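You operate a simulated robot arm through the tools that you are given. There is no shell and no other tool. Be economical: measure what you need, move in short steps, check, and stop when the job is done.

The job below is to be done with a simulated two-armed robot. You get a single attempt, and the scene is never put back.

JOB
Take the red patch plug on the top of the short desk and put it away on the top of the ledge cabinet. Put the 9 V power adapter from the top of the short desk on the top of the long desk and the 12 V power adapter on the top of the plug bench. Put the strap roll on the low shelf of the plug bench. Put the orange tape on the top of the plug bench. Take the white speaker and leave it on the top of the long bench. Pick up the drive that says "WED" from the top of the long desk with one hand, pass it to the other hand and put it on the top of the short desk. The order is free. Set down upright: red patch plug, white speaker.
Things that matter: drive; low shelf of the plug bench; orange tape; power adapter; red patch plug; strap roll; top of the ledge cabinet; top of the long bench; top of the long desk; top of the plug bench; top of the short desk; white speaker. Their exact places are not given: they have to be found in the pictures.

The check looks at the end state, three seconds after you hand in, the way a careful person would. Anything else that was tipped, shoved, dropped, spilled or broken makes it a failure.

ROBOT AND FRAMES
Two 7-joint arms with three-finger grippers on one trunk, on a base that drives. Base frame: it is fixed to the floor where the robot stands at the start and does not move with it; the origin is under the middle of the robot, x ahead of it, y to its left, z up; the surface under the hand at the start is at about z = 0.73. Units: m, degrees, N and s.
The left shoulder is at the start at [0.07, 0.146, 1.112], the right one opposite. With the tool pointing down near the work surface each hand reaches from about 0.26 to 0.68 m from the robot's upright axis, wherever it stands, measured 20 degrees to its own side. Places, roughly: drive [0.5, 1.25, 0.75]; low shelf of the plug bench [0.3, -3.6, 0.3]; orange tape (6x6x2 cm) [1.3, -0.2, 0.8]; power adapter [0.75, 0, 0.75]; red patch plug (3x3x6 cm) [0.5, 0.2, 0.8]; strap roll (4x4x3 cm) [1.2, -0.2, 0.7]; top of the ledge cabinet [1.5, -3.5, 0.8]; top of the long bench [-1, 0.7, 0.8]; top of the long desk [0.9, 1.4, 0.7]; top of the plug bench [0.3, -3.6, 0.8]; top of the short desk [0.9, 0.1, 0.7]; white speaker (11x9x19 cm) [0.7, 1, 0.8]. Payload 2.2 kg a hand.
The TCP of each hand is the grasp point between the finger pads, 0.028 m short of the fingertips. In the tool frame z runs along the fingers and y along their closing line. Largest opening 0.102 m; the body of the gripper starts 0.071 m behind the TCP.
Orientation is that of the tool frame in the base frame, as [roll, pitch, yaw] about the fixed x, y, z axes, in that order (R = Rz(yaw) Ry(pitch) Rx(roll)). With the fingers straight down and closing along the base's y, the tool's x points along the base's -x, its y along +y and its z along -z.

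CONTROLS
- The arms move only by the tool servo_tool. It takes "left_targets", "right_targets" or both (then of equal length, played together; a hand with none holds still); each is a list of rows, each a list of 7 numbers: the shift along the tool's x, y, z in m, then the turn, a rotation vector about the tool's x, y, z in degrees, then the finger opening in m, from 0 to 0.102. In form: [[dx, dy, dz, wx, wy, wz, gripper], ...]. A call has 1 to 8 rows; each row shifts and turns the commanded pose from where the row before left it, along the tool's axes as they then stand. Rows are played at 5 a second. More than 0.05 m and 8.6 degrees between two rows, or a gripper value outside its range, and nothing of the call is played. A pose out of reach is approached as far as the arm can. The call stops where the force on the tool passes 40 N (or 10 N more than at its start, if that is more) or the arm is blocked; 0.2 s more then pass. Each finger halts on what it meets, pressing with about 43 N; the grip force reading is that of the motor and also rises with nothing between the fingers. The clock runs only during rows and for 0.2 s after the last one: add rows that do not move to give the fingers time. The reply holds the time, the measured pose of the TCP, the force on the tool along the base axes, the opening and the grip force, in the units named above and with some noise, with the torque about the TCP (base axes, N m) and any sound that the robot's microphone picked up.
- Cameras (640 x 400 px; columns grow to the right, rows downward): "scene" is now at [0.1375, 0.0099, 1.3341]; the picture's right is [0.08, -1.00, 0.00], its down [-0.73, -0.06, -0.68] and it looks along [0.67, 0.06, -0.74] (base axes); focal length 286 px, centre (320, 200). "left" rides on the left gripper at [0.072, 0.038, -0.086] in its tool frame; the picture's right is [-0.46, 0.89, 0.00], its down [-0.60, -0.32, -0.73] and it looks along [-0.65, -0.34, 0.68] (tool axes); focal length 256 px, centre (320, 200). "right" rides on the right gripper at [0.069, 0.044, -0.086] in its tool frame; the picture's right is [-0.53, 0.85, 0.00], its down [-0.58, -0.36, -0.73] and it looks along [-0.62, -0.39, 0.68] (tool axes); focal length 256 px, centre (320, 200).
- capture(camera): a new picture of that camera. It takes no simulated time.
- raise_lower(by): slides the trunk up (or, below 0, down) by that many m; the arms and the scene camera ride with it, the base frame stays. It gives what a move gives, with no picture.
- steer(legs): drives the robot by 1 to 6 legs, each [ahead, left, turn to the left] in m, m and degrees, along the robot's own axes; the way and the turn of a leg run together, so that a leg with both is an arc; at most 1.5 m and 180 degrees a leg. The arms and the cameras ride along, it lands a little off, and it stops where it bumps. It gives what a move gives.
- aim_head(pan, tilt): turns the head with the scene camera to pan (to the left, within 86 degrees either way) and tilt (down, from -29 to 69), counted from straight ahead of the robot. It gives what a move gives.
- locate(camera, pixels): for up to 12 pixels [column, row] of the newest picture of that camera ("zoom" is the newest enlarged one), the place [x, y, z] in the base frame of the surface seen there, good to about 0.003 m, but the place of the scene camera against the robot may be out by one fixed shift of up to 0.018 m in any direction. It takes no simulated time.
- close_up(camera, box): a new picture of the part [left, top, right, bottom] of that camera's present view, enlarged. It takes no simulated time.
- job_done(): hands the job in; it is judged then, once.

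Go step by step. Measure first, check grasps and placings, and put right what went wrong. The budget is 145 turns and 182 pictures, counting those below and the enlarged ones. Unless the task says otherwise, let go and move clear before handing in.

The tools are called after "Call:" as a command line: name --argument value ..., lists and objects as JSON in quotes. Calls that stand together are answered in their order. servo_tool: Moves the arms, as the interface text tells. Its arguments: {"type":"object","properties":{"left_targets":{"type":"array"},"right_targets":{"type":"array"}},"required":[]} The other tools are called the same way: raise_lower (by) slides the trunk up or down; steer (legs) drives the base; aim_head (pan, tilt) turns the head that bears the scene camera; capture (camera) takes a picture; locate (camera, pixels) gives the place of the surface under pixels of a picture; close_up (camera, box) takes an enlarged picture of a part of a camera's view; job_done () hands the job in.

At the start:

```text
clock: 0.0
left_ee_pos: [0.4593, 0.2168, 1.0102]
left_tcp_rot: [180.0, 0.0, -179.8]
left_wrist_force: [-0.1, -0.1, 0.8]
left_torque: [-0.01, 0.01, -0.01]
left_width: 0.102
left_grasp_force: 0.0
right_ee_pos: [0.4745, -0.2391, 1.0612]
right_tcp_rot: [-180.0, 0.1, 180.0]
right_wrist_force: [-0.1, 0.9, -0.7]
right_torque: [0.0, 0.0, -0.01]
right_width: 0.1021
right_grasp_force: 0.1
trunk travel left (down, up): [-0.65, 0.29]
robot x, y, heading: [0.0, -0.0027, -0.0]
head pan, tilt: [4.7, 47.5]
```

scene: 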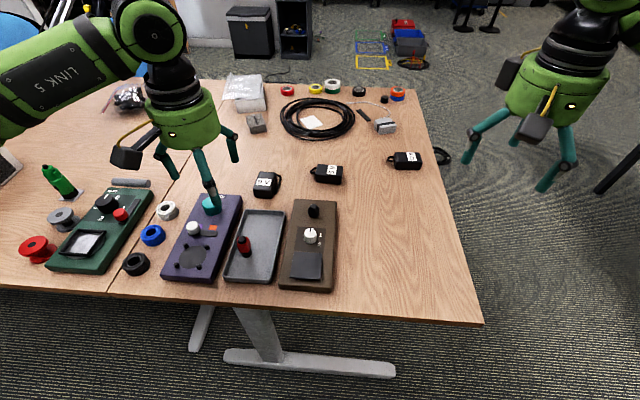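
right: 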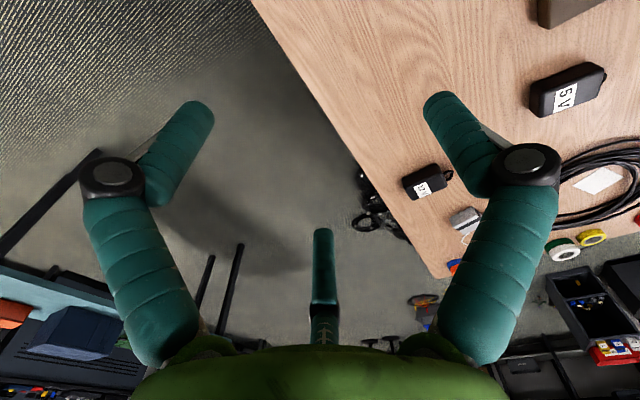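
left: 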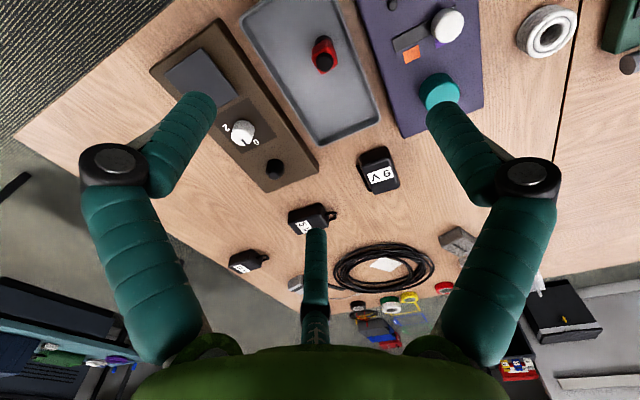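

The scene shows the short desk with three adapters near (266,183), (328,174), (405,160), the red plug in the tray at (243,246) and tapes at the far edge. I'll zoom in on these to identify them.

Call:
close_up --camera "scene" --box '[220, 70, 460, 220]'

Call:
close_up --camera "scene" --box '[150, 180, 350, 305]'

Call:
locate --camera "scene" --pixels '[[266, 183], [328, 173], [405, 160], [244, 240], [243, 252], [287, 90], [315, 88], [332, 86], [358, 90], [384, 98], [397, 92], [385, 125]]'

```text
2.67 times, centred on (340, 145) of scene
```

zoom: 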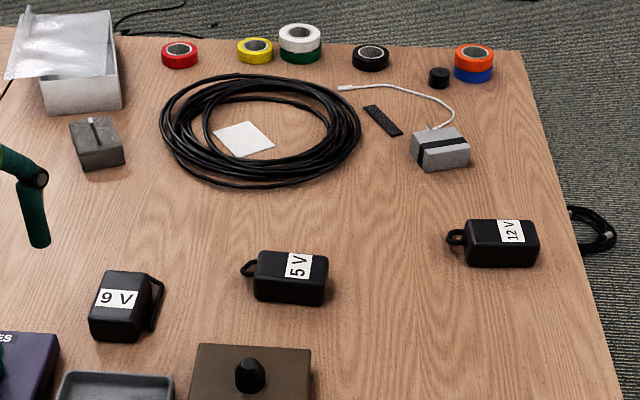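

```text
3.20 times, centred on (250, 242) of scene
```

zoom: 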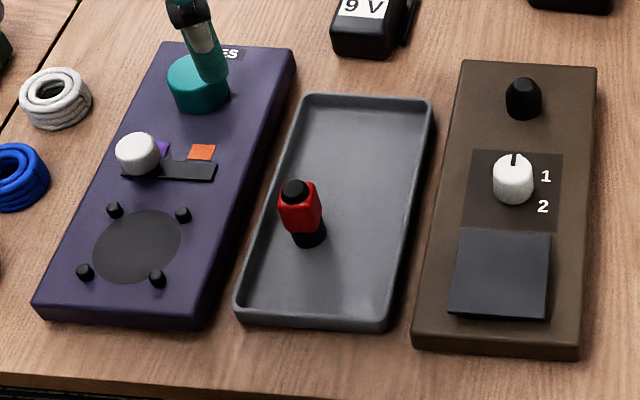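

```text
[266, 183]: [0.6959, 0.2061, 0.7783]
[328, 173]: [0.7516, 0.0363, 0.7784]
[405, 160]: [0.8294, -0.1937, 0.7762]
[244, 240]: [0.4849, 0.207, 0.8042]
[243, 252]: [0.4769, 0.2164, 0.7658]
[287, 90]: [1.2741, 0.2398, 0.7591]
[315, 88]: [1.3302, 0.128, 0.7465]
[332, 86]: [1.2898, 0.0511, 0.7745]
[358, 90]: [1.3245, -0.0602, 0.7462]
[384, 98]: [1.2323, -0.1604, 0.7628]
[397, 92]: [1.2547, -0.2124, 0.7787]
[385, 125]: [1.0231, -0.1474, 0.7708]
```

The 9 V and 12 V adapters are identified. The orange tape sits on a blue tape, and the strap roll is the small black cylinder beside it. Next I'll look left and right.

Call:
aim_head --pan 60 --tilt 35

Call:
capture --camera "scene"

Call:
aim_head --pan -75 --tilt 20

Call:
capture --camera "scene"

```text
clock: 1.2
left_ee_pos: [0.4563, 0.2165, 1.0093]
left_tcp_rot: [180.0, -0.1, -180.0]
left_wrist_force: [-0.1, -0.4, 0.9]
left_torque: [0.03, 0.02, -0.03]
left_width: 0.1019
left_grasp_force: 0.1
right_ee_pos: [0.4755, -0.24, 1.0601]
right_tcp_rot: [180.0, 0.0, 179.9]
right_wrist_force: [-0.3, -1.4, -0.9]
right_torque: [0.0, -0.02, -0.01]
right_width: 0.1018
right_grasp_force: 0.0
trunk travel left (down, up): [-0.65, 0.29]
robot x, y, heading: [0.0013, -0.0003, 0.2]
head pan, tilt: [60.0, 35.0]
```

```text
176 pictures are left
```

scene: 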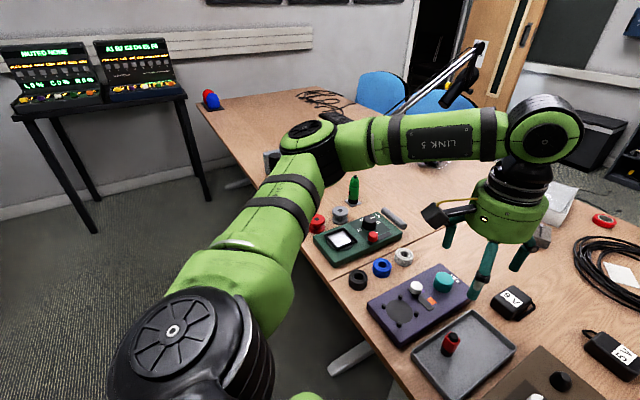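

```text
clock: 3.4
left_ee_pos: [0.4586, 0.2169, 1.009]
left_tcp_rot: [180.0, 0.1, -179.9]
left_wrist_force: [0.1, 0.4, 0.9]
left_torque: [0.01, 0.03, 0.0]
left_width: 0.1021
left_grasp_force: 0.1
right_ee_pos: [0.4757, -0.2406, 1.0604]
right_tcp_rot: [-179.9, -0.1, -180.0]
right_wrist_force: [0.1, 0.5, 0.0]
right_torque: [0.01, -0.03, 0.02]
right_width: 0.1018
right_grasp_force: 0.0
trunk travel left (down, up): [-0.65, 0.29]
robot x, y, heading: [-0.0033, 0.001, 0.2]
head pan, tilt: [-75.0, 20.0]
```

```text
175 pictures are left
```

scene: 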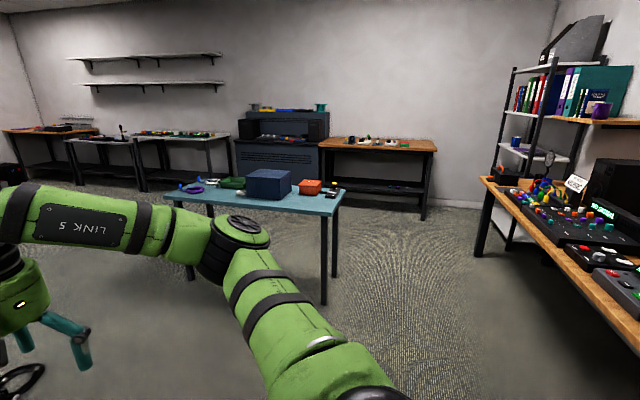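

The view right shows a teal table in between, an orange-topped bench at (378,145) and a dark blue-grey cabinet at (285,145). I'll zoom in and locate them.

Call:
close_up --camera "scene" --box '[140, 90, 460, 290]'

Call:
locate --camera "scene" --pixels '[[378, 141], [430, 147], [322, 148], [283, 170], [283, 139], [420, 215], [180, 204], [324, 212], [300, 190], [500, 200], [285, 108], [379, 180]]'

```text
2.00 times, centred on (300, 190) of scene
```

zoom: 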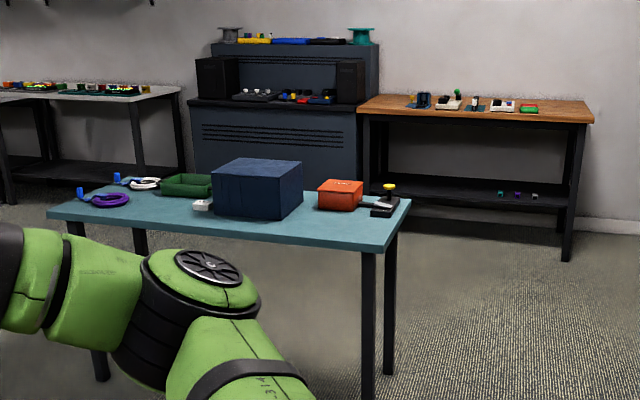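

```text
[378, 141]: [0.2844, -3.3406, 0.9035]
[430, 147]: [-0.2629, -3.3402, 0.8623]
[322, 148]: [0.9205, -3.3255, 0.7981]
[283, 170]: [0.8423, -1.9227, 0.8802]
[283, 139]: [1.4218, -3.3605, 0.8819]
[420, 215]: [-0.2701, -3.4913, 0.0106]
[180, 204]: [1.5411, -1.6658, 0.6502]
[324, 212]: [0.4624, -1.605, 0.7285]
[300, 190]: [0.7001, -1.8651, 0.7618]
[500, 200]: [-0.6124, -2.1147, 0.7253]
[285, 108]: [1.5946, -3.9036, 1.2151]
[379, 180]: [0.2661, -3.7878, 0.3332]
```

The plug bench (top about 0.84 m, low shelf about 0.32 m) and the ledge cabinet are located. I'll measure the 9 V adapter and the red plug in the left hand's picture, and look at the desk edge.

Call:
locate --camera "left" --pixels '[[362, 151], [388, 148], [399, 184], [369, 193], [380, 170], [323, 45], [326, 62], [340, 100], [200, 200]]'

Call:
close_up --camera "left" --box '[280, 20, 440, 220]'

Call:
aim_head --pan 10 --tilt 55

Call:
capture --camera "scene"

```text
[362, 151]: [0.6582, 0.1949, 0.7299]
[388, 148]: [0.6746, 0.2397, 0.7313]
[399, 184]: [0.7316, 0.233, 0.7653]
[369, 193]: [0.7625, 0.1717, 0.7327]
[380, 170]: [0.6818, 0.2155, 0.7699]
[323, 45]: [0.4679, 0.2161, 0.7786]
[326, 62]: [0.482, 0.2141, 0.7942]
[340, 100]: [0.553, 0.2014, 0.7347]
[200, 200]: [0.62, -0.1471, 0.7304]
```

```text
2.00 times, centred on (360, 120) of left
```

zoom: 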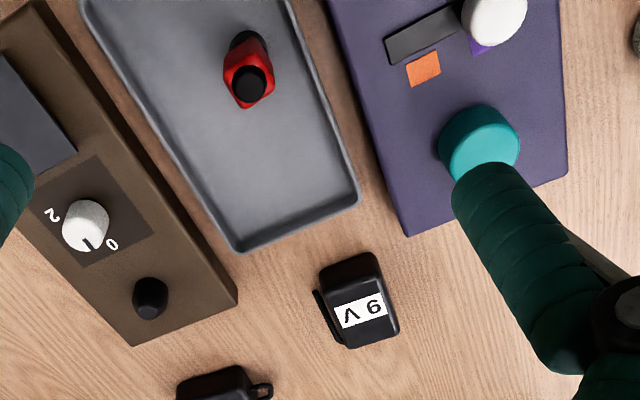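

```text
clock: 5.0
left_ee_pos: [0.4594, 0.2171, 1.0097]
left_tcp_rot: [180.0, 0.0, -179.9]
left_wrist_force: [0.4, 0.0, -0.5]
left_torque: [0.0, -0.01, -0.02]
left_width: 0.102
left_grasp_force: 0.0
right_ee_pos: [0.4757, -0.2407, 1.0608]
right_tcp_rot: [180.0, 0.0, 180.0]
right_wrist_force: [-0.2, 0.8, -0.5]
right_torque: [-0.04, -0.02, -0.03]
right_width: 0.102
right_grasp_force: 0.1
trunk travel left (down, up): [-0.65, 0.29]
robot x, y, heading: [-0.0016, -0.0039, 0.2]
head pan, tilt: [10.0, 55.0]
```

```text
172 pictures are left
```

scene: 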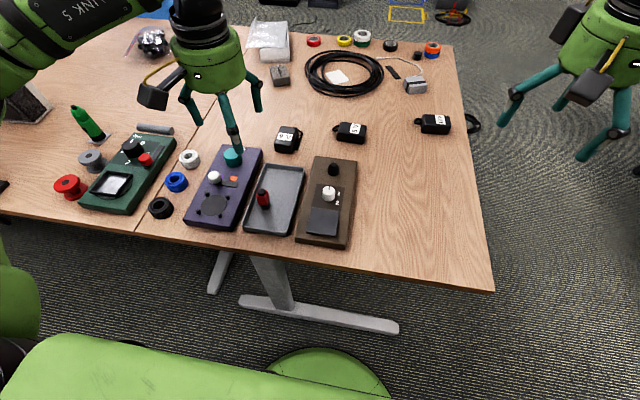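

I'll check the clearance from the base to the desk edge.

Call:
locate --camera "scene" --pixels '[[300, 258], [480, 288], [320, 350], [270, 355], [250, 300], [380, 324], [150, 366], [470, 200], [135, 228], [60, 175], [100, 25], [300, 332]]'

```text
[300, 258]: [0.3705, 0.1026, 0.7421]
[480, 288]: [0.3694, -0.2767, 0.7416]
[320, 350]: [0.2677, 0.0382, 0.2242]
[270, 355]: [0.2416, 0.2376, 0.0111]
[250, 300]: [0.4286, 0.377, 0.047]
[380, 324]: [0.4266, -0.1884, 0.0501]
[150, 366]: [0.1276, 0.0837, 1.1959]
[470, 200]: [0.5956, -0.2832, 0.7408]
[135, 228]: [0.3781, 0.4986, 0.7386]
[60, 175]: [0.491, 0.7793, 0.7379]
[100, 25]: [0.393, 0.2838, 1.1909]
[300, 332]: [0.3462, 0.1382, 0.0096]
```

The base front is at about x = 0.27 and the desk foot at 0.43, so there is room to drive 0.1 m ahead and bring the 9 V adapter within reach.

Call:
steer --legs '[[0.1, 0, 0]]'

Call:
servo_tool --left_targets '[[-0.04, 0, 0.03, 0, 0, 0, 0.102], [-0.04, 0, 0.03, 0, 0, 0, 0.102], [-0.0, 0, 0.03, 0, 0, 0, 0.102]]'

Call:
capture --camera "left"

```text
clock: 6.3
left_ee_pos: [0.5472, 0.2162, 1.0084]
left_tcp_rot: [179.9, -0.1, -179.8]
left_wrist_force: [-0.8, -1.1, 0.3]
left_torque: [-0.03, 0.01, 0.01]
left_width: 0.1021
left_grasp_force: 0.0
right_ee_pos: [0.566, -0.2408, 1.0584]
right_tcp_rot: [-180.0, -0.1, 179.9]
right_wrist_force: [-0.3, 0.2, 0.3]
right_torque: [0.03, -0.04, -0.01]
right_width: 0.102
right_grasp_force: 0.1
trunk travel left (down, up): [-0.65, 0.29]
robot x, y, heading: [0.0903, -0.0, -0.2]
head pan, tilt: [10.0, 55.0]
stopped in leg 1: the robot was blocked; the commanded pose is now the measured one
```

```text
clock: 7.1
left_ee_pos: [0.6295, 0.2164, 0.9185]
left_tcp_rot: [-180.0, 0.0, -179.9]
left_wrist_force: [0.1, 0.1, -0.6]
left_torque: [0.02, 0.05, -0.01]
left_width: 0.1017
left_grasp_force: 0.1
right_ee_pos: [0.5653, -0.2399, 1.0599]
right_tcp_rot: [-179.9, -0.1, 179.9]
right_wrist_force: [-0.2, 0.6, 0.2]
right_torque: [-0.03, -0.01, 0.01]
right_width: 0.102
right_grasp_force: 0.1
trunk travel left (down, up): [-0.65, 0.29]
robot x, y, heading: [0.0917, -0.0025, 0.1]
head pan, tilt: [10.0, 55.0]
```

```text
171 pictures are left
```

left: 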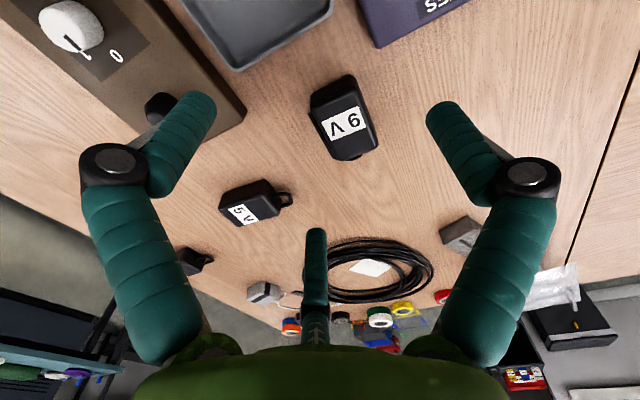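

The base was blocked at 0.09 m but the adapter is in reach. A third prong-like part shows at (316,235), so I'll measure the prongs and the adapter corners.

Call:
locate --camera "left" --pixels '[[316, 235], [316, 290], [440, 108], [200, 105], [344, 82], [360, 92], [376, 140], [345, 150], [313, 100], [330, 152], [322, 118], [345, 125]]'

Call:
close_up --camera "left" --box '[280, 60, 410, 180]'

Call:
capture --camera "scene"

```text
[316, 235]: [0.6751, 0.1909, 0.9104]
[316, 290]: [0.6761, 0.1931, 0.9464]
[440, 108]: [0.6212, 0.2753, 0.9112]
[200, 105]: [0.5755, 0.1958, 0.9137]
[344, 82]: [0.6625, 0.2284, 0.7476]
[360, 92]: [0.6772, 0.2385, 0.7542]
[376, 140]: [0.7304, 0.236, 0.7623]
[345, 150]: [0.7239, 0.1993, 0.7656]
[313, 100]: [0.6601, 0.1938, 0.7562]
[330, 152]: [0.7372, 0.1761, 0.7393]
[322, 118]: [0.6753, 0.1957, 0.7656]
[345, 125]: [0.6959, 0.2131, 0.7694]
```

```text
3.33 times, centred on (345, 120) of left
```

zoom: 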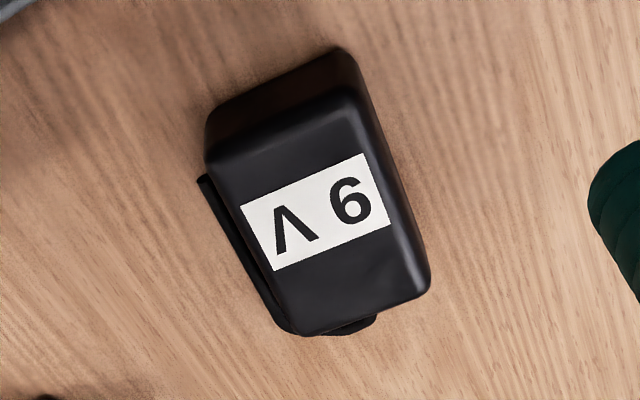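

```text
169 pictures are left
```

scene: 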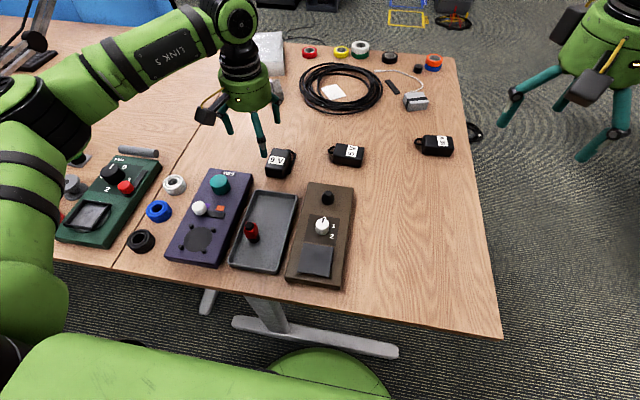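

The three prongs sit about 120° apart around the TCP, which doesn't match a plain two-finger picture. I'll partly close the gripper to see how they move.

Call:
servo_tool --left_targets '[[0, 0, 0, 0, 0, 0, 0.04], [0, 0, 0, 0, 0, 0, 0.04], [0, 0, 0, 0, 0, 0, 0.04]]'

Call:
capture --camera "left"

Call:
close_up --camera "scene" --box '[180, 60, 340, 180]'

```text
clock: 7.9
left_ee_pos: [0.6276, 0.2164, 0.9188]
left_tcp_rot: [180.0, 0.0, -179.9]
left_wrist_force: [1.3, -0.5, -1.3]
left_torque: [0.01, 0.01, 0.01]
left_width: 0.0401
left_grasp_force: 0.1
right_ee_pos: [0.5659, -0.2414, 1.0595]
right_tcp_rot: [180.0, -0.1, 179.9]
right_wrist_force: [0.0, -0.4, 0.7]
right_torque: [0.02, -0.02, -0.02]
right_width: 0.102
right_grasp_force: 0.1
trunk travel left (down, up): [-0.65, 0.29]
robot x, y, heading: [0.0867, -0.0003, -0.2]
head pan, tilt: [10.0, 55.0]
```

```text
168 pictures are left
```

left: 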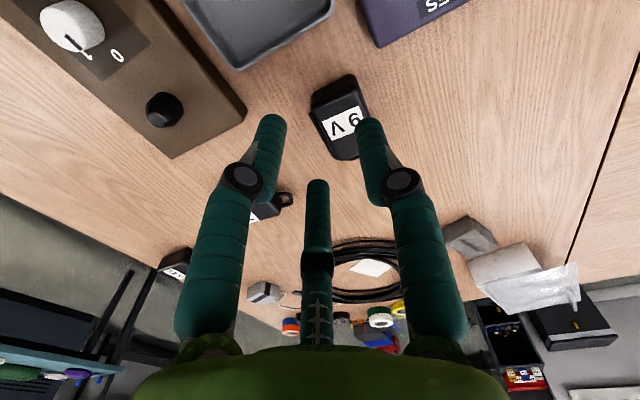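

```text
3.33 times, centred on (260, 120) of scene
```

zoom: 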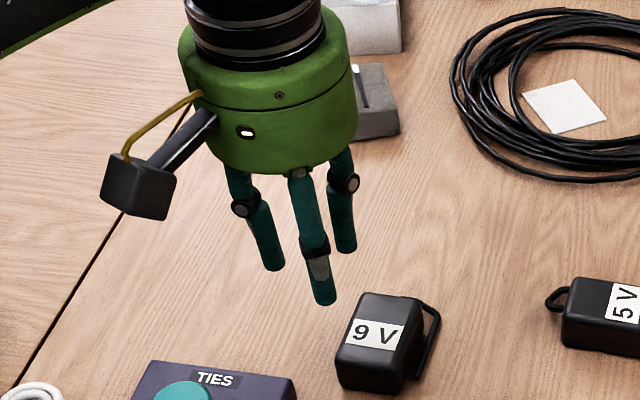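

The prongs converge around the TCP, so I'll rely on the stated TCP. The adapter centre is about (0.697, 0.209) including its loop, so I'll open, centre over it and descend.

Call:
servo_tool --left_targets '[[-0.035, -0.004, 0, 0, 0, 0, 0.102], [-0.034, -0.0035, 0, 0, 0, 0, 0.102], [0, 0, 0.04, 0, 0, 0, 0.102], [0, 0, 0.04, 0, 0, 0, 0.102], [0, 0, 0.04, 0, 0, 0, 0.102], [0, 0, 0.035, 0, 0, 0, 0.102], [0, 0, 0, 0, 0, 0, 0.102]]'

Call:
capture --camera "left"

Call:
close_up --camera "scene" --box '[180, 60, 340, 180]'

```text
clock: 9.5
left_ee_pos: [0.6965, 0.2087, 0.7646]
left_tcp_rot: [180.0, 0.0, -179.9]
left_wrist_force: [-0.4, 0.5, 0.5]
left_torque: [-0.01, 0.01, -0.02]
left_width: 0.1021
left_grasp_force: 0.0
right_ee_pos: [0.5649, -0.2416, 1.0596]
right_tcp_rot: [-180.0, 0.0, 179.8]
right_wrist_force: [-0.6, 0.3, -0.1]
right_torque: [-0.02, -0.03, 0.02]
right_width: 0.1018
right_grasp_force: 0.1
trunk travel left (down, up): [-0.65, 0.29]
robot x, y, heading: [0.0898, -0.0011, -0.0]
head pan, tilt: [10.0, 55.0]
```

```text
166 pictures are left
```

left: 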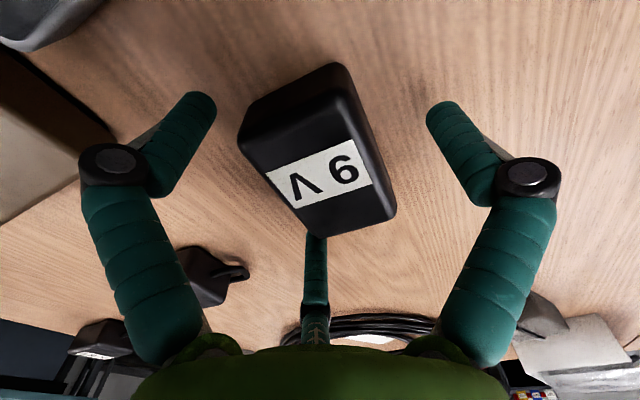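

```text
3.33 times, centred on (260, 120) of scene
```

zoom: 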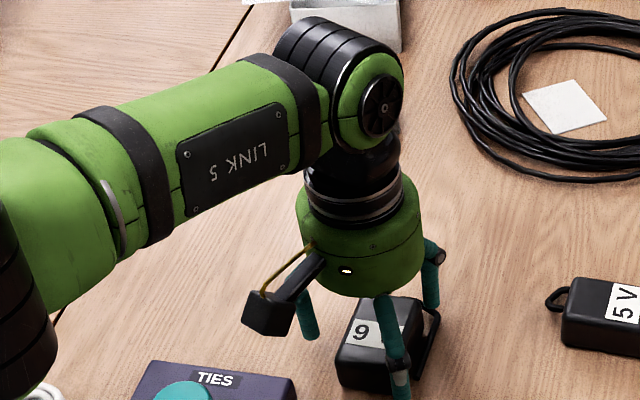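

The prongs straddle the adapter with clear wood on both sides. Closing now, then a small lift.

Call:
servo_tool --left_targets '[[0, 0, 0, 0, 0, 0, 0.06], [0, 0, 0, 0, 0, 0, 0.03], [0, 0, 0, 0, 0, 0, 0.03], [0, 0, 0, 0, 0, 0, 0.03], [0, 0, -0.02, 0, 0, 0, 0.03], [0, 0, -0.03, 0, 0, 0, 0.03], [0, 0, -0.03, 0, 0, 0, 0.03]]'

Call:
capture --camera "left"

```text
clock: 11.1
left_ee_pos: [0.697, 0.2099, 0.8451]
left_tcp_rot: [179.9, -0.2, -179.9]
left_wrist_force: [-0.6, 0.1, -1.0]
left_torque: [0.02, -0.01, -0.04]
left_width: 0.0638
left_grasp_force: 43.2
right_ee_pos: [0.5663, -0.2403, 1.0591]
right_tcp_rot: [-180.0, 0.0, 179.8]
right_wrist_force: [0.8, 0.2, 0.2]
right_torque: [0.0, 0.0, 0.01]
right_width: 0.1019
right_grasp_force: 0.0
trunk travel left (down, up): [-0.65, 0.29]
robot x, y, heading: [0.0939, -0.0023, -0.0]
head pan, tilt: [10.0, 55.0]
```

```text
164 pictures are left
```

left: 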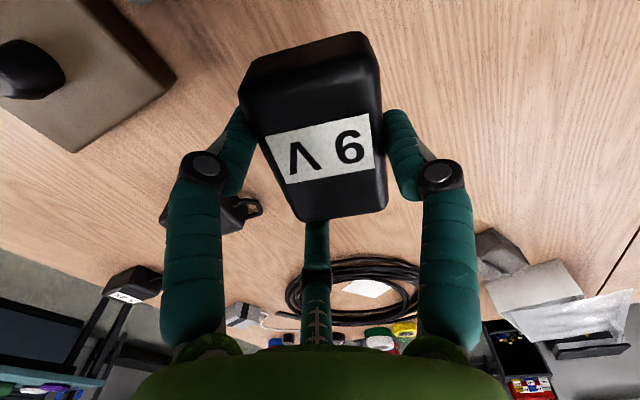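

The 9 V adapter is held (opening 0.064, grip 43 N). I'll lift it high, back away and shift left to view the long desk.

Call:
servo_tool --left_targets '[[0.04, 0, -0.04, 0, 0, 0, 0.03], [0.04, 0, -0.04, 0, 0, 0, 0.03], [0.04, 0, -0.04, 0, 0, 0, 0.03], [0.04, 0, -0.04, 0, 0, 0, 0.03], [0.04, 0, -0.02, 0, 0, 0, 0.03]]'

Call:
steer --legs '[[-0.35, 0, 0], [0, 0.8, 0]]'

Call:
aim_head --pan 5 --tilt 35

Call:
capture --camera "scene"

Call:
aim_head --pan 86 --tilt 30

Call:
capture --camera "scene"

```text
refused: row 1 steps farther than a row can; nothing moved
```

```text
clock: 16.5
left_ee_pos: [0.3454, 0.8703, 0.8439]
left_tcp_rot: [-178.1, -0.6, 178.4]
left_wrist_force: [-3.0, -10.1, -2.1]
left_torque: [-0.37, 0.05, -0.03]
left_width: 0.0613
left_grasp_force: 42.9
right_ee_pos: [0.2182, 0.4386, 1.0601]
right_tcp_rot: [-179.9, -0.1, 179.7]
right_wrist_force: [-0.3, -0.1, 0.4]
right_torque: [-0.04, -0.01, 0.0]
right_width: 0.1021
right_grasp_force: 0.0
trunk travel left (down, up): [-0.65, 0.29]
robot x, y, heading: [-0.257, 0.6795, -0.0]
head pan, tilt: [10.0, 55.0]
stopped in leg 2: the force on the tool passed its limit at 49 N (the readings are from after the stop); the commanded pose is now the measured one
```

```text
clock: 17.3
left_ee_pos: [0.3464, 0.8725, 0.8454]
left_tcp_rot: [-178.5, -0.7, 178.6]
left_wrist_force: [-7.3, -10.5, -1.8]
left_torque: [-0.35, 0.25, 0.07]
left_width: 0.0609
left_grasp_force: 42.6
right_ee_pos: [0.2161, 0.4372, 1.0592]
right_tcp_rot: [179.7, -0.1, 179.6]
right_wrist_force: [0.7, -0.4, 0.1]
right_torque: [-0.03, 0.0, 0.02]
right_width: 0.1021
right_grasp_force: 0.1
trunk travel left (down, up): [-0.65, 0.29]
robot x, y, heading: [-0.2616, 0.6864, -0.4]
head pan, tilt: [5.0, 35.0]
```

```text
163 pictures are left
```

scene: 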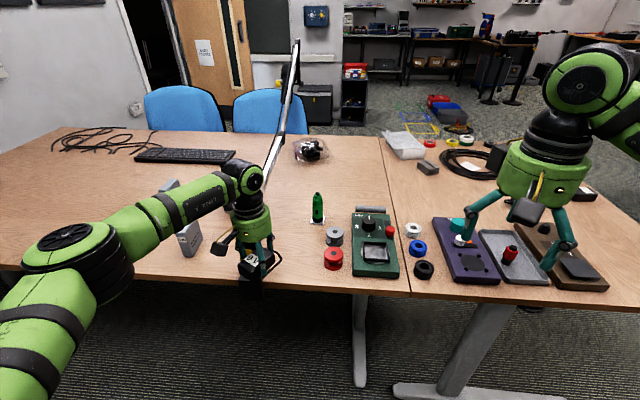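

```text
clock: 18.9
left_ee_pos: [0.3463, 0.872, 0.8455]
left_tcp_rot: [-178.7, -0.6, 178.8]
left_wrist_force: [-8.4, -12.2, -2.3]
left_torque: [-0.38, 0.21, 0.06]
left_width: 0.0608
left_grasp_force: 43.6
right_ee_pos: [0.216, 0.436, 1.0585]
right_tcp_rot: [179.9, 0.0, 179.5]
right_wrist_force: [-0.2, -0.7, 1.0]
right_torque: [-0.02, 0.03, 0.02]
right_width: 0.1021
right_grasp_force: 0.0
trunk travel left (down, up): [-0.65, 0.29]
robot x, y, heading: [-0.2579, 0.6833, -0.2]
head pan, tilt: [85.9, 30.0]
```

```text
162 pictures are left
```

scene: 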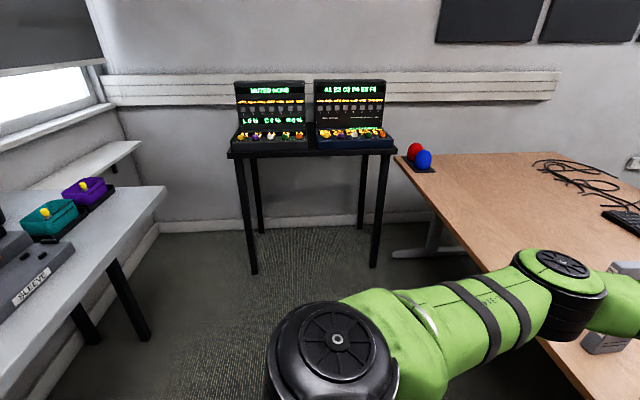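

The lift was refused and the drive still ran low, so the left hand touched something at about (0.35, 0.9, 0.84). I'll look before moving off.

Call:
capture --camera "left"

Call:
aim_head --pan 20 --tilt 40

Call:
close_up --camera "scene" --box '[160, 100, 480, 300]'

```text
161 pictures are left
```

left: 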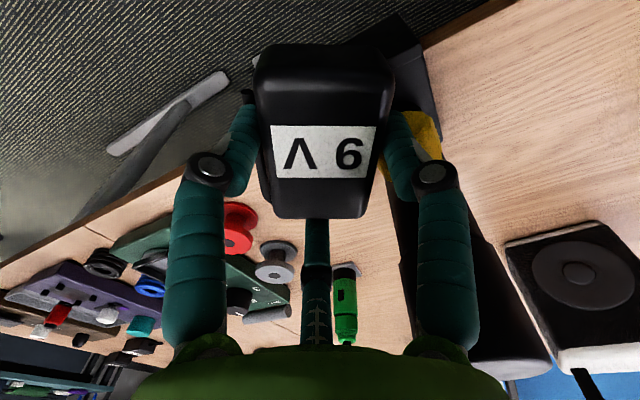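

```text
clock: 20.2
left_ee_pos: [0.3458, 0.8726, 0.8462]
left_tcp_rot: [-178.6, -0.6, 178.9]
left_wrist_force: [-7.3, -12.0, -0.7]
left_torque: [-0.37, 0.18, 0.03]
left_width: 0.0609
left_grasp_force: 43.5
right_ee_pos: [0.2168, 0.4366, 1.0586]
right_tcp_rot: [179.9, 0.0, 179.6]
right_wrist_force: [0.3, 0.4, 0.5]
right_torque: [0.02, 0.02, 0.04]
right_width: 0.1017
right_grasp_force: 0.1
trunk travel left (down, up): [-0.65, 0.29]
robot x, y, heading: [-0.2582, 0.6828, -0.5]
head pan, tilt: [20.0, 40.0]
```

```text
2.00 times, centred on (320, 200) of scene
```

zoom: 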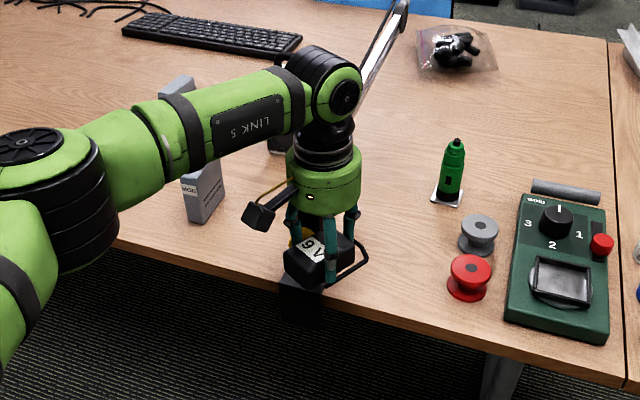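

The hand bumped the mic-boom clamp (black with yellow) at the desk edge. I'll back off to the right, then lift.

Call:
steer --legs '[[0, -0.08, 0]]'

Call:
servo_tool --left_targets '[[0, 0, -0.04, 0, 0, 0, 0.03], [0, 0, -0.04, 0, 0, 0, 0.03], [0, 0, -0.04, 0, 0, 0, 0.03], [0, 0, -0.04, 0, 0, 0, 0.03], [0, 0, -0.04, 0, 0, 0, 0.03]]'

Call:
capture --camera "scene"

```text
clock: 21.3
left_ee_pos: [0.3461, 0.7958, 0.8433]
left_tcp_rot: [-178.5, -0.6, 179.0]
left_wrist_force: [0.2, 0.1, -1.5]
left_torque: [0.01, 0.0, -0.01]
left_width: 0.0608
left_grasp_force: 43.1
right_ee_pos: [0.2172, 0.359, 1.0597]
right_tcp_rot: [179.9, -0.2, 179.6]
right_wrist_force: [0.6, -0.1, -0.8]
right_torque: [0.03, -0.02, 0.01]
right_width: 0.1017
right_grasp_force: 0.0
trunk travel left (down, up): [-0.65, 0.29]
robot x, y, heading: [-0.2605, 0.6015, -0.1]
head pan, tilt: [20.0, 40.0]
```

```text
clock: 22.5
left_ee_pos: [0.348, 0.7981, 1.0459]
left_tcp_rot: [-178.6, -0.5, 178.8]
left_wrist_force: [-0.7, -1.2, -1.5]
left_torque: [0.0, -0.06, 0.0]
left_width: 0.0609
left_grasp_force: 42.6
right_ee_pos: [0.2164, 0.3582, 1.0596]
right_tcp_rot: [180.0, 0.0, 179.7]
right_wrist_force: [-1.0, -0.6, 0.6]
right_torque: [0.08, 0.0, 0.0]
right_width: 0.1019
right_grasp_force: 0.2
trunk travel left (down, up): [-0.65, 0.29]
robot x, y, heading: [-0.2535, 0.6026, -0.1]
head pan, tilt: [20.0, 40.0]
```

```text
159 pictures are left
```

scene: 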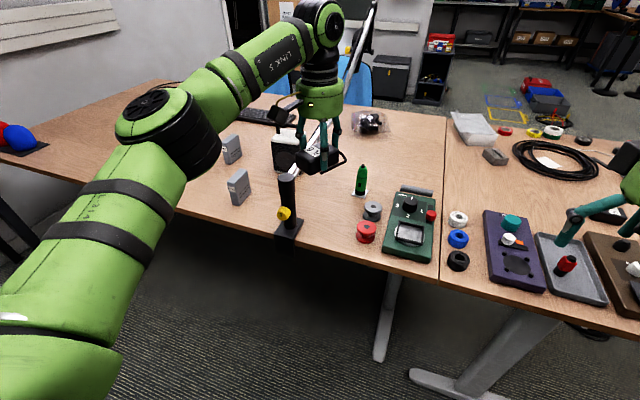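

The clamp post stands intact. I'll measure free wood beyond the green panel and get a closer view of the speaker and the drives.

Call:
locate --camera "scene" --pixels '[[410, 160], [395, 145], [415, 186], [362, 185], [370, 122], [288, 210], [290, 235], [239, 175], [235, 140], [290, 140], [325, 140], [443, 190]]'

Call:
close_up --camera "scene" --box '[200, 60, 440, 210]'

Call:
capture --camera "left"

```text
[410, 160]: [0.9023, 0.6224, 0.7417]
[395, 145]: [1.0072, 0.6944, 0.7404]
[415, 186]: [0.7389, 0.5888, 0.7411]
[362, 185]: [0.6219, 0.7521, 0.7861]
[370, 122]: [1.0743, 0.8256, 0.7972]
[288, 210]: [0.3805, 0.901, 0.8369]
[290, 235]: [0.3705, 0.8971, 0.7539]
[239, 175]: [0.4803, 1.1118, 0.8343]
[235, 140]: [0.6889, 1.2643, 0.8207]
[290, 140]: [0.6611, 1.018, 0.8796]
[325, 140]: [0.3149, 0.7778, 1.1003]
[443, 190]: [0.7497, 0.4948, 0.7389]
```

```text
2.67 times, centred on (320, 135) of scene
```

zoom: 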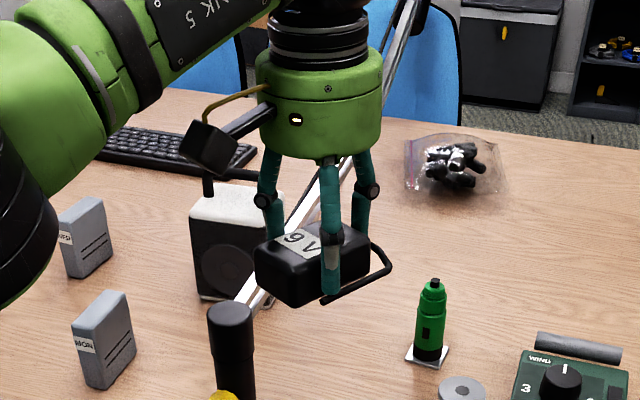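

```text
157 pictures are left
```

left: 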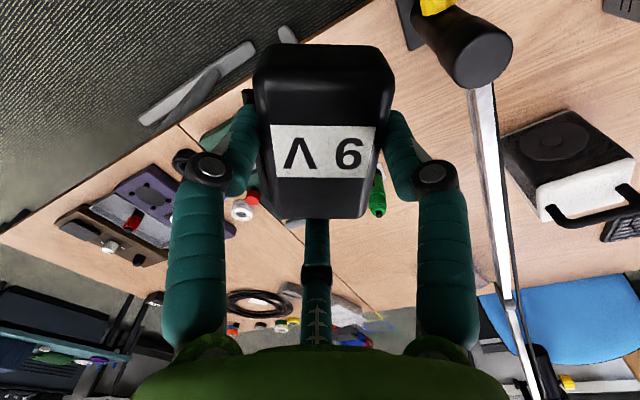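

MON stands at (0.48, 1.11) and WED at (0.69, 1.26), upright. The desk left of them is free, so I'll back off, pass the boom, and set the 9 V adapter down near (0.5, 1.45).

Call:
steer --legs '[[-0.2, 0, 0], [0, 0.6, 0]]'

Call:
aim_head --pan 5 --tilt 35

Call:
capture --camera "scene"

```text
clock: 27.1
left_ee_pos: [0.1557, 1.3967, 1.0438]
left_tcp_rot: [-178.7, -0.6, 178.5]
left_wrist_force: [0.0, 0.7, -1.5]
left_torque: [0.01, -0.03, 0.0]
left_width: 0.0608
left_grasp_force: 42.6
right_ee_pos: [0.0207, 0.9571, 1.0592]
right_tcp_rot: [180.0, -0.1, 179.2]
right_wrist_force: [0.0, 0.2, -0.1]
right_torque: [-0.01, 0.01, -0.01]
right_width: 0.1021
right_grasp_force: 0.1
trunk travel left (down, up): [-0.65, 0.29]
robot x, y, heading: [-0.4512, 1.2031, -0.6]
head pan, tilt: [20.0, 40.0]
```

```text
clock: 27.8
left_ee_pos: [0.1561, 1.3978, 1.045]
left_tcp_rot: [-178.7, -0.6, 178.5]
left_wrist_force: [0.2, -0.4, -1.4]
left_torque: [-0.04, -0.03, -0.03]
left_width: 0.0609
left_grasp_force: 43.2
right_ee_pos: [0.0214, 0.9578, 1.0597]
right_tcp_rot: [180.0, -0.1, 179.2]
right_wrist_force: [0.0, -0.4, 0.4]
right_torque: [0.0, 0.01, 0.0]
right_width: 0.1019
right_grasp_force: 0.0
trunk travel left (down, up): [-0.65, 0.29]
robot x, y, heading: [-0.4504, 1.2053, -0.6]
head pan, tilt: [5.0, 35.0]
```

```text
156 pictures are left
```

scene: 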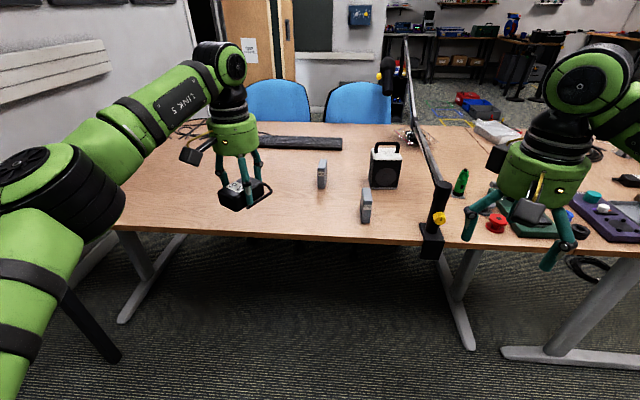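

The boom rises from the post (438,190) to (405,35), with the mic at (387,75) overhanging. I'll locate these so my right arm stays clear.

Call:
locate --camera "scene" --pixels '[[438, 190], [420, 120], [405, 60], [387, 78], [385, 148], [385, 185], [323, 165], [365, 195], [155, 200], [300, 235], [235, 143], [230, 230]]'

Call:
close_up --camera "scene" --box '[290, 30, 470, 250]'

```text
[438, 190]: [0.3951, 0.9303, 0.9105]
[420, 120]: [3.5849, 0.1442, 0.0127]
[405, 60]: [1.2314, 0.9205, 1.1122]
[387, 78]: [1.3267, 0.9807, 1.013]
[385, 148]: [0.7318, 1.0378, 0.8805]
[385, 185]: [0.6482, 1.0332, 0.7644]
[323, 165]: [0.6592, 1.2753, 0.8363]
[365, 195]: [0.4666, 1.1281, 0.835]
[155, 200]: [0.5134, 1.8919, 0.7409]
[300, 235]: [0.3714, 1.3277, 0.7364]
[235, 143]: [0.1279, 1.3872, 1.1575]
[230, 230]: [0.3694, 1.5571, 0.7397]
```

```text
1.82 times, centred on (380, 140) of scene
```

zoom: 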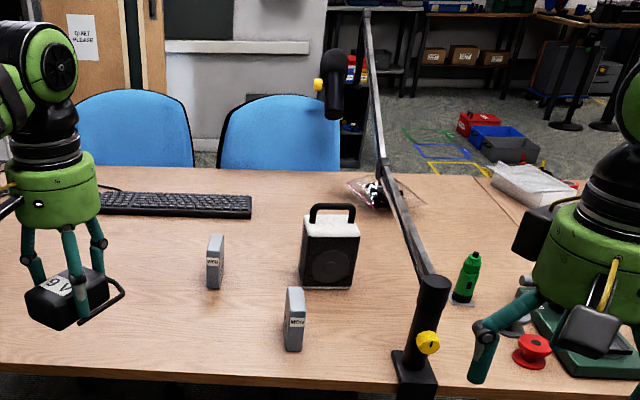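

The boom runs along y ≈ 0.92 from z 0.93 to 1.11. I'll go a bit farther left, then forward, keeping both hands high and clear.

Call:
steer --legs '[[0, 0.18, 0.6], [0.4, 0, 0]]'

Call:
capture --camera "left"

Call:
capture --camera "right"

```text
clock: 31.4
left_ee_pos: [0.5518, 1.5827, 1.0454]
left_tcp_rot: [-178.7, -0.6, 179.1]
left_wrist_force: [-0.6, 0.2, -0.7]
left_torque: [0.01, -0.02, 0.0]
left_width: 0.0607
left_grasp_force: 42.2
right_ee_pos: [0.4219, 1.1417, 1.0588]
right_tcp_rot: [-180.0, 0.1, -180.0]
right_wrist_force: [0.5, 0.1, -0.2]
right_torque: [0.01, 0.02, 0.0]
right_width: 0.1021
right_grasp_force: 0.0
trunk travel left (down, up): [-0.65, 0.29]
robot x, y, heading: [-0.0521, 1.3802, -0.0]
head pan, tilt: [5.0, 35.0]
```

```text
154 pictures are left
```

left: 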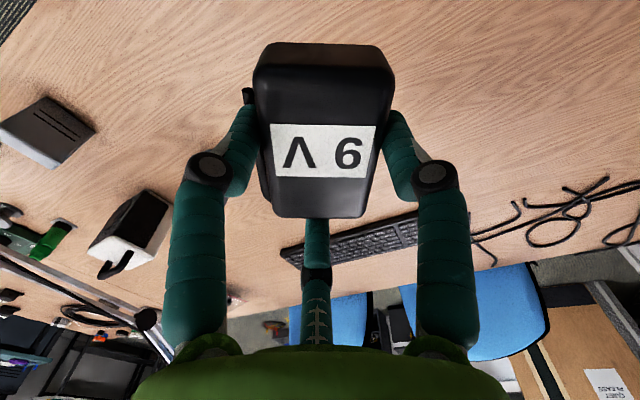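

```text
153 pictures are left
```

right: 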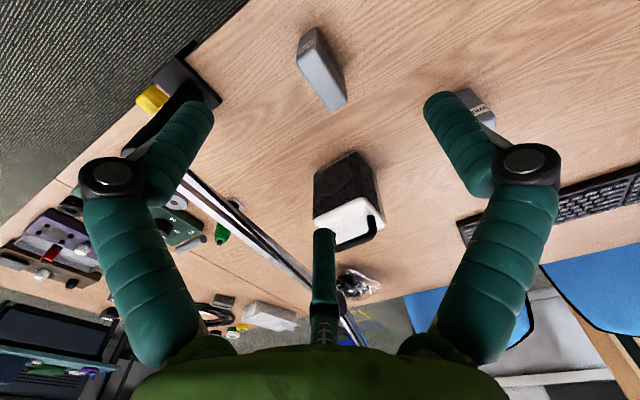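

The wood under the left hand is free, so I'll lower the adapter 0.277 m to where its bottom meets the desk.

Call:
servo_tool --left_targets '[[0, 0, 0.045, 0, 0, 0, 0.03], [0, 0, 0.045, 0, 0, 0, 0.03], [0, 0, 0.045, 0, 0, 0, 0.03], [0, 0, 0.045, 0, 0, 0, 0.03], [0, 0, 0.045, 0, 0, 0, 0.03], [0, 0, 0.035, 0, 0, 0, 0.03], [0, 0, 0.014, 0, 0, 0, 0.03], [0, 0, 0.0, 0, 0, 0, 0.03]]'

Call:
capture --camera "left"

```text
clock: 33.2
left_ee_pos: [0.5489, 1.577, 0.7702]
left_tcp_rot: [-178.7, -0.5, 179.1]
left_wrist_force: [0.1, 0.4, -1.1]
left_torque: [0.0, -0.04, -0.01]
left_width: 0.0602
left_grasp_force: 43.1
right_ee_pos: [0.4234, 1.1421, 1.0593]
right_tcp_rot: [-180.0, 0.0, 179.9]
right_wrist_force: [-0.9, 0.0, -0.5]
right_torque: [0.0, 0.02, -0.01]
right_width: 0.102
right_grasp_force: 0.0
trunk travel left (down, up): [-0.65, 0.29]
robot x, y, heading: [-0.0544, 1.3803, -0.1]
head pan, tilt: [5.0, 35.0]
```

```text
152 pictures are left
```

left: 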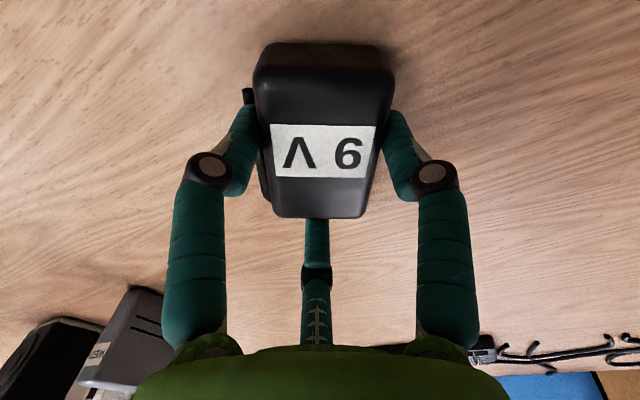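

Only about 0.005 m remains, with no contact force yet. I'll ease down until contact and release.

Call:
servo_tool --left_targets '[[0, 0, 0.003, 0, 0, 0, 0.03], [0, 0, 0.003, 0, 0, 0, 0.03], [0, 0, 0, 0, 0, 0, 0.03]]'

Call:
servo_tool --left_targets '[[0, 0, 0, 0, 0, 0, 0.07], [0, 0, 0, 0, 0, 0, 0.1], [0, 0, 0, 0, 0, 0, 0.102], [0, 0, -0.03, 0, 0, 0, 0.102], [0, 0, -0.05, 0, 0, 0, 0.102], [0, 0, -0.05, 0, 0, 0, 0.102], [0, 0, -0.05, 0, 0, 0, 0.102], [0, 0, -0.05, 0, 0, 0, 0.102]]'

Call:
capture --camera "left"

Call:
close_up --camera "right" --box '[280, 20, 520, 260]'

Call:
capture --camera "right"

Call:
locate --camera "right" --pixels '[[480, 105], [492, 115], [490, 98], [460, 95], [345, 215], [375, 220], [355, 243], [340, 175], [378, 195], [320, 222]]'

```text
clock: 34.0
left_ee_pos: [0.5487, 1.5777, 0.768]
left_tcp_rot: [-178.7, -0.4, 179.1]
left_wrist_force: [1.7, 1.9, 12.5]
left_torque: [0.77, 0.35, -0.12]
left_width: 0.0607
left_grasp_force: 42.9
right_ee_pos: [0.4224, 1.1416, 1.0609]
right_tcp_rot: [180.0, 0.0, 179.9]
right_wrist_force: [0.2, -0.2, 0.3]
right_torque: [-0.02, 0.01, 0.01]
right_width: 0.102
right_grasp_force: 0.1
trunk travel left (down, up): [-0.65, 0.29]
robot x, y, heading: [-0.0524, 1.3847, 0.0]
head pan, tilt: [5.0, 35.0]
```

```text
clock: 35.8
left_ee_pos: [0.5508, 1.5813, 0.9942]
left_tcp_rot: [-178.8, -0.5, 179.1]
left_wrist_force: [-0.7, 0.5, -0.3]
left_torque: [0.0, -0.01, 0.02]
left_width: 0.102
left_grasp_force: 0.1
right_ee_pos: [0.4228, 1.1415, 1.059]
right_tcp_rot: [-179.9, 0.0, 179.8]
right_wrist_force: [-0.3, 0.3, 0.2]
right_torque: [0.02, -0.04, -0.03]
right_width: 0.102
right_grasp_force: 0.0
trunk travel left (down, up): [-0.65, 0.29]
robot x, y, heading: [-0.0512, 1.3826, -0.0]
head pan, tilt: [5.0, 35.0]
```

```text
151 pictures are left
```

left: 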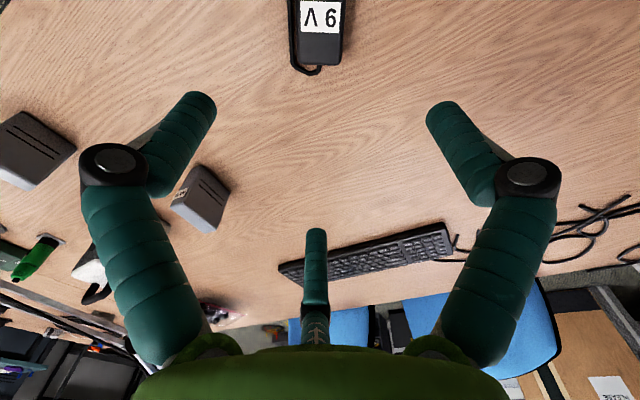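

```text
1.67 times, centred on (400, 140) of right
```

zoom: 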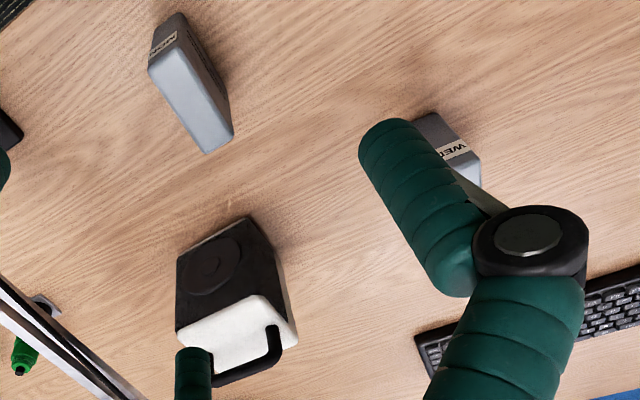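

```text
149 pictures are left
```

right: 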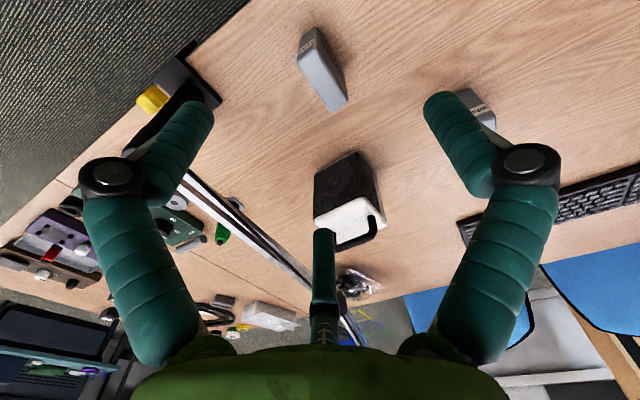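

```text
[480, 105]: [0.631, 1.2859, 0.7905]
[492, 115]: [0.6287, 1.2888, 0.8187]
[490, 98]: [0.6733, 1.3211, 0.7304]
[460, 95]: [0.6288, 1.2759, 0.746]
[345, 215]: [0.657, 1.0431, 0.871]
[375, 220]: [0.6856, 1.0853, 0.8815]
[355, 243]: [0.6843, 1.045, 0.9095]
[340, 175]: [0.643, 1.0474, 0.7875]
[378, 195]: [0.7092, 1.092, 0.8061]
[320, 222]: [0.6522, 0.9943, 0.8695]
```

The 9 V adapter stands on the long desk at (0.55, 1.58). Now I'll measure the WED drive at (200,195) in the left picture.

Call:
close_up --camera "left" --box '[150, 140, 270, 260]'

Call:
locate --camera "left" --pixels '[[174, 205], [185, 186], [204, 230], [228, 188], [205, 168], [220, 206], [197, 212], [195, 195], [183, 193], [212, 190]]'

Call:
close_up --camera "scene" --box '[270, 120, 470, 280]'

```text
3.33 times, centred on (210, 200) of left
```

zoom: 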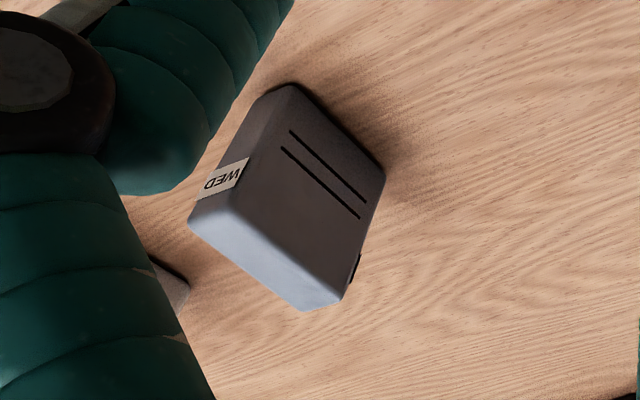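

```text
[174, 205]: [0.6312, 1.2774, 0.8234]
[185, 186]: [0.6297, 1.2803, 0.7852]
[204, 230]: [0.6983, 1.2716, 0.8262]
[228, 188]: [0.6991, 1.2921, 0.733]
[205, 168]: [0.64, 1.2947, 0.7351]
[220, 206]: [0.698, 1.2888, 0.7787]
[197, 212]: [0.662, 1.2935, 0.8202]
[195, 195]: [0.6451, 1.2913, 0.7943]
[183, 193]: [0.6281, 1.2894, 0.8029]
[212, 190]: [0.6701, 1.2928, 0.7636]
```

```text
2.50 times, centred on (370, 200) of scene
```

zoom: 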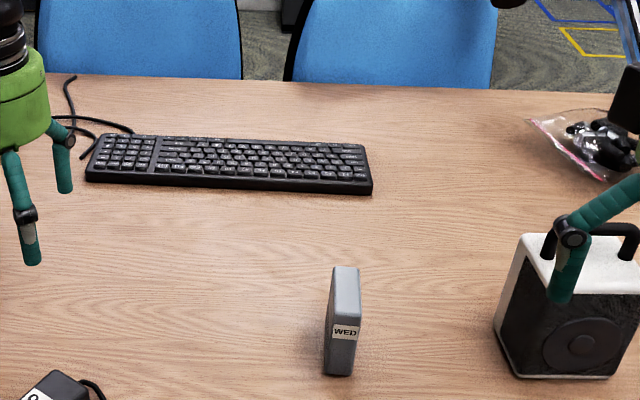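

WED spans x 0.629–0.70, y 1.268–1.294, top z 0.828, so it is thin along y. I'll drive 0.08 m ahead so the right hand can take it from above.

Call:
steer --legs '[[0.08, 0, 0]]'

```text
clock: 36.9
left_ee_pos: [0.6299, 1.583, 0.9942]
left_tcp_rot: [-178.6, -0.5, 179.0]
left_wrist_force: [0.0, 0.0, -0.4]
left_torque: [-0.01, 0.0, 0.0]
left_width: 0.1018
left_grasp_force: 0.0
right_ee_pos: [0.5005, 1.144, 1.0601]
right_tcp_rot: [-180.0, 0.1, 179.9]
right_wrist_force: [0.0, -0.6, -0.2]
right_torque: [0.02, 0.0, 0.03]
right_width: 0.1018
right_grasp_force: 0.1
trunk travel left (down, up): [-0.65, 0.29]
robot x, y, heading: [0.0257, 1.3874, 0.3]
head pan, tilt: [5.0, 35.0]
```

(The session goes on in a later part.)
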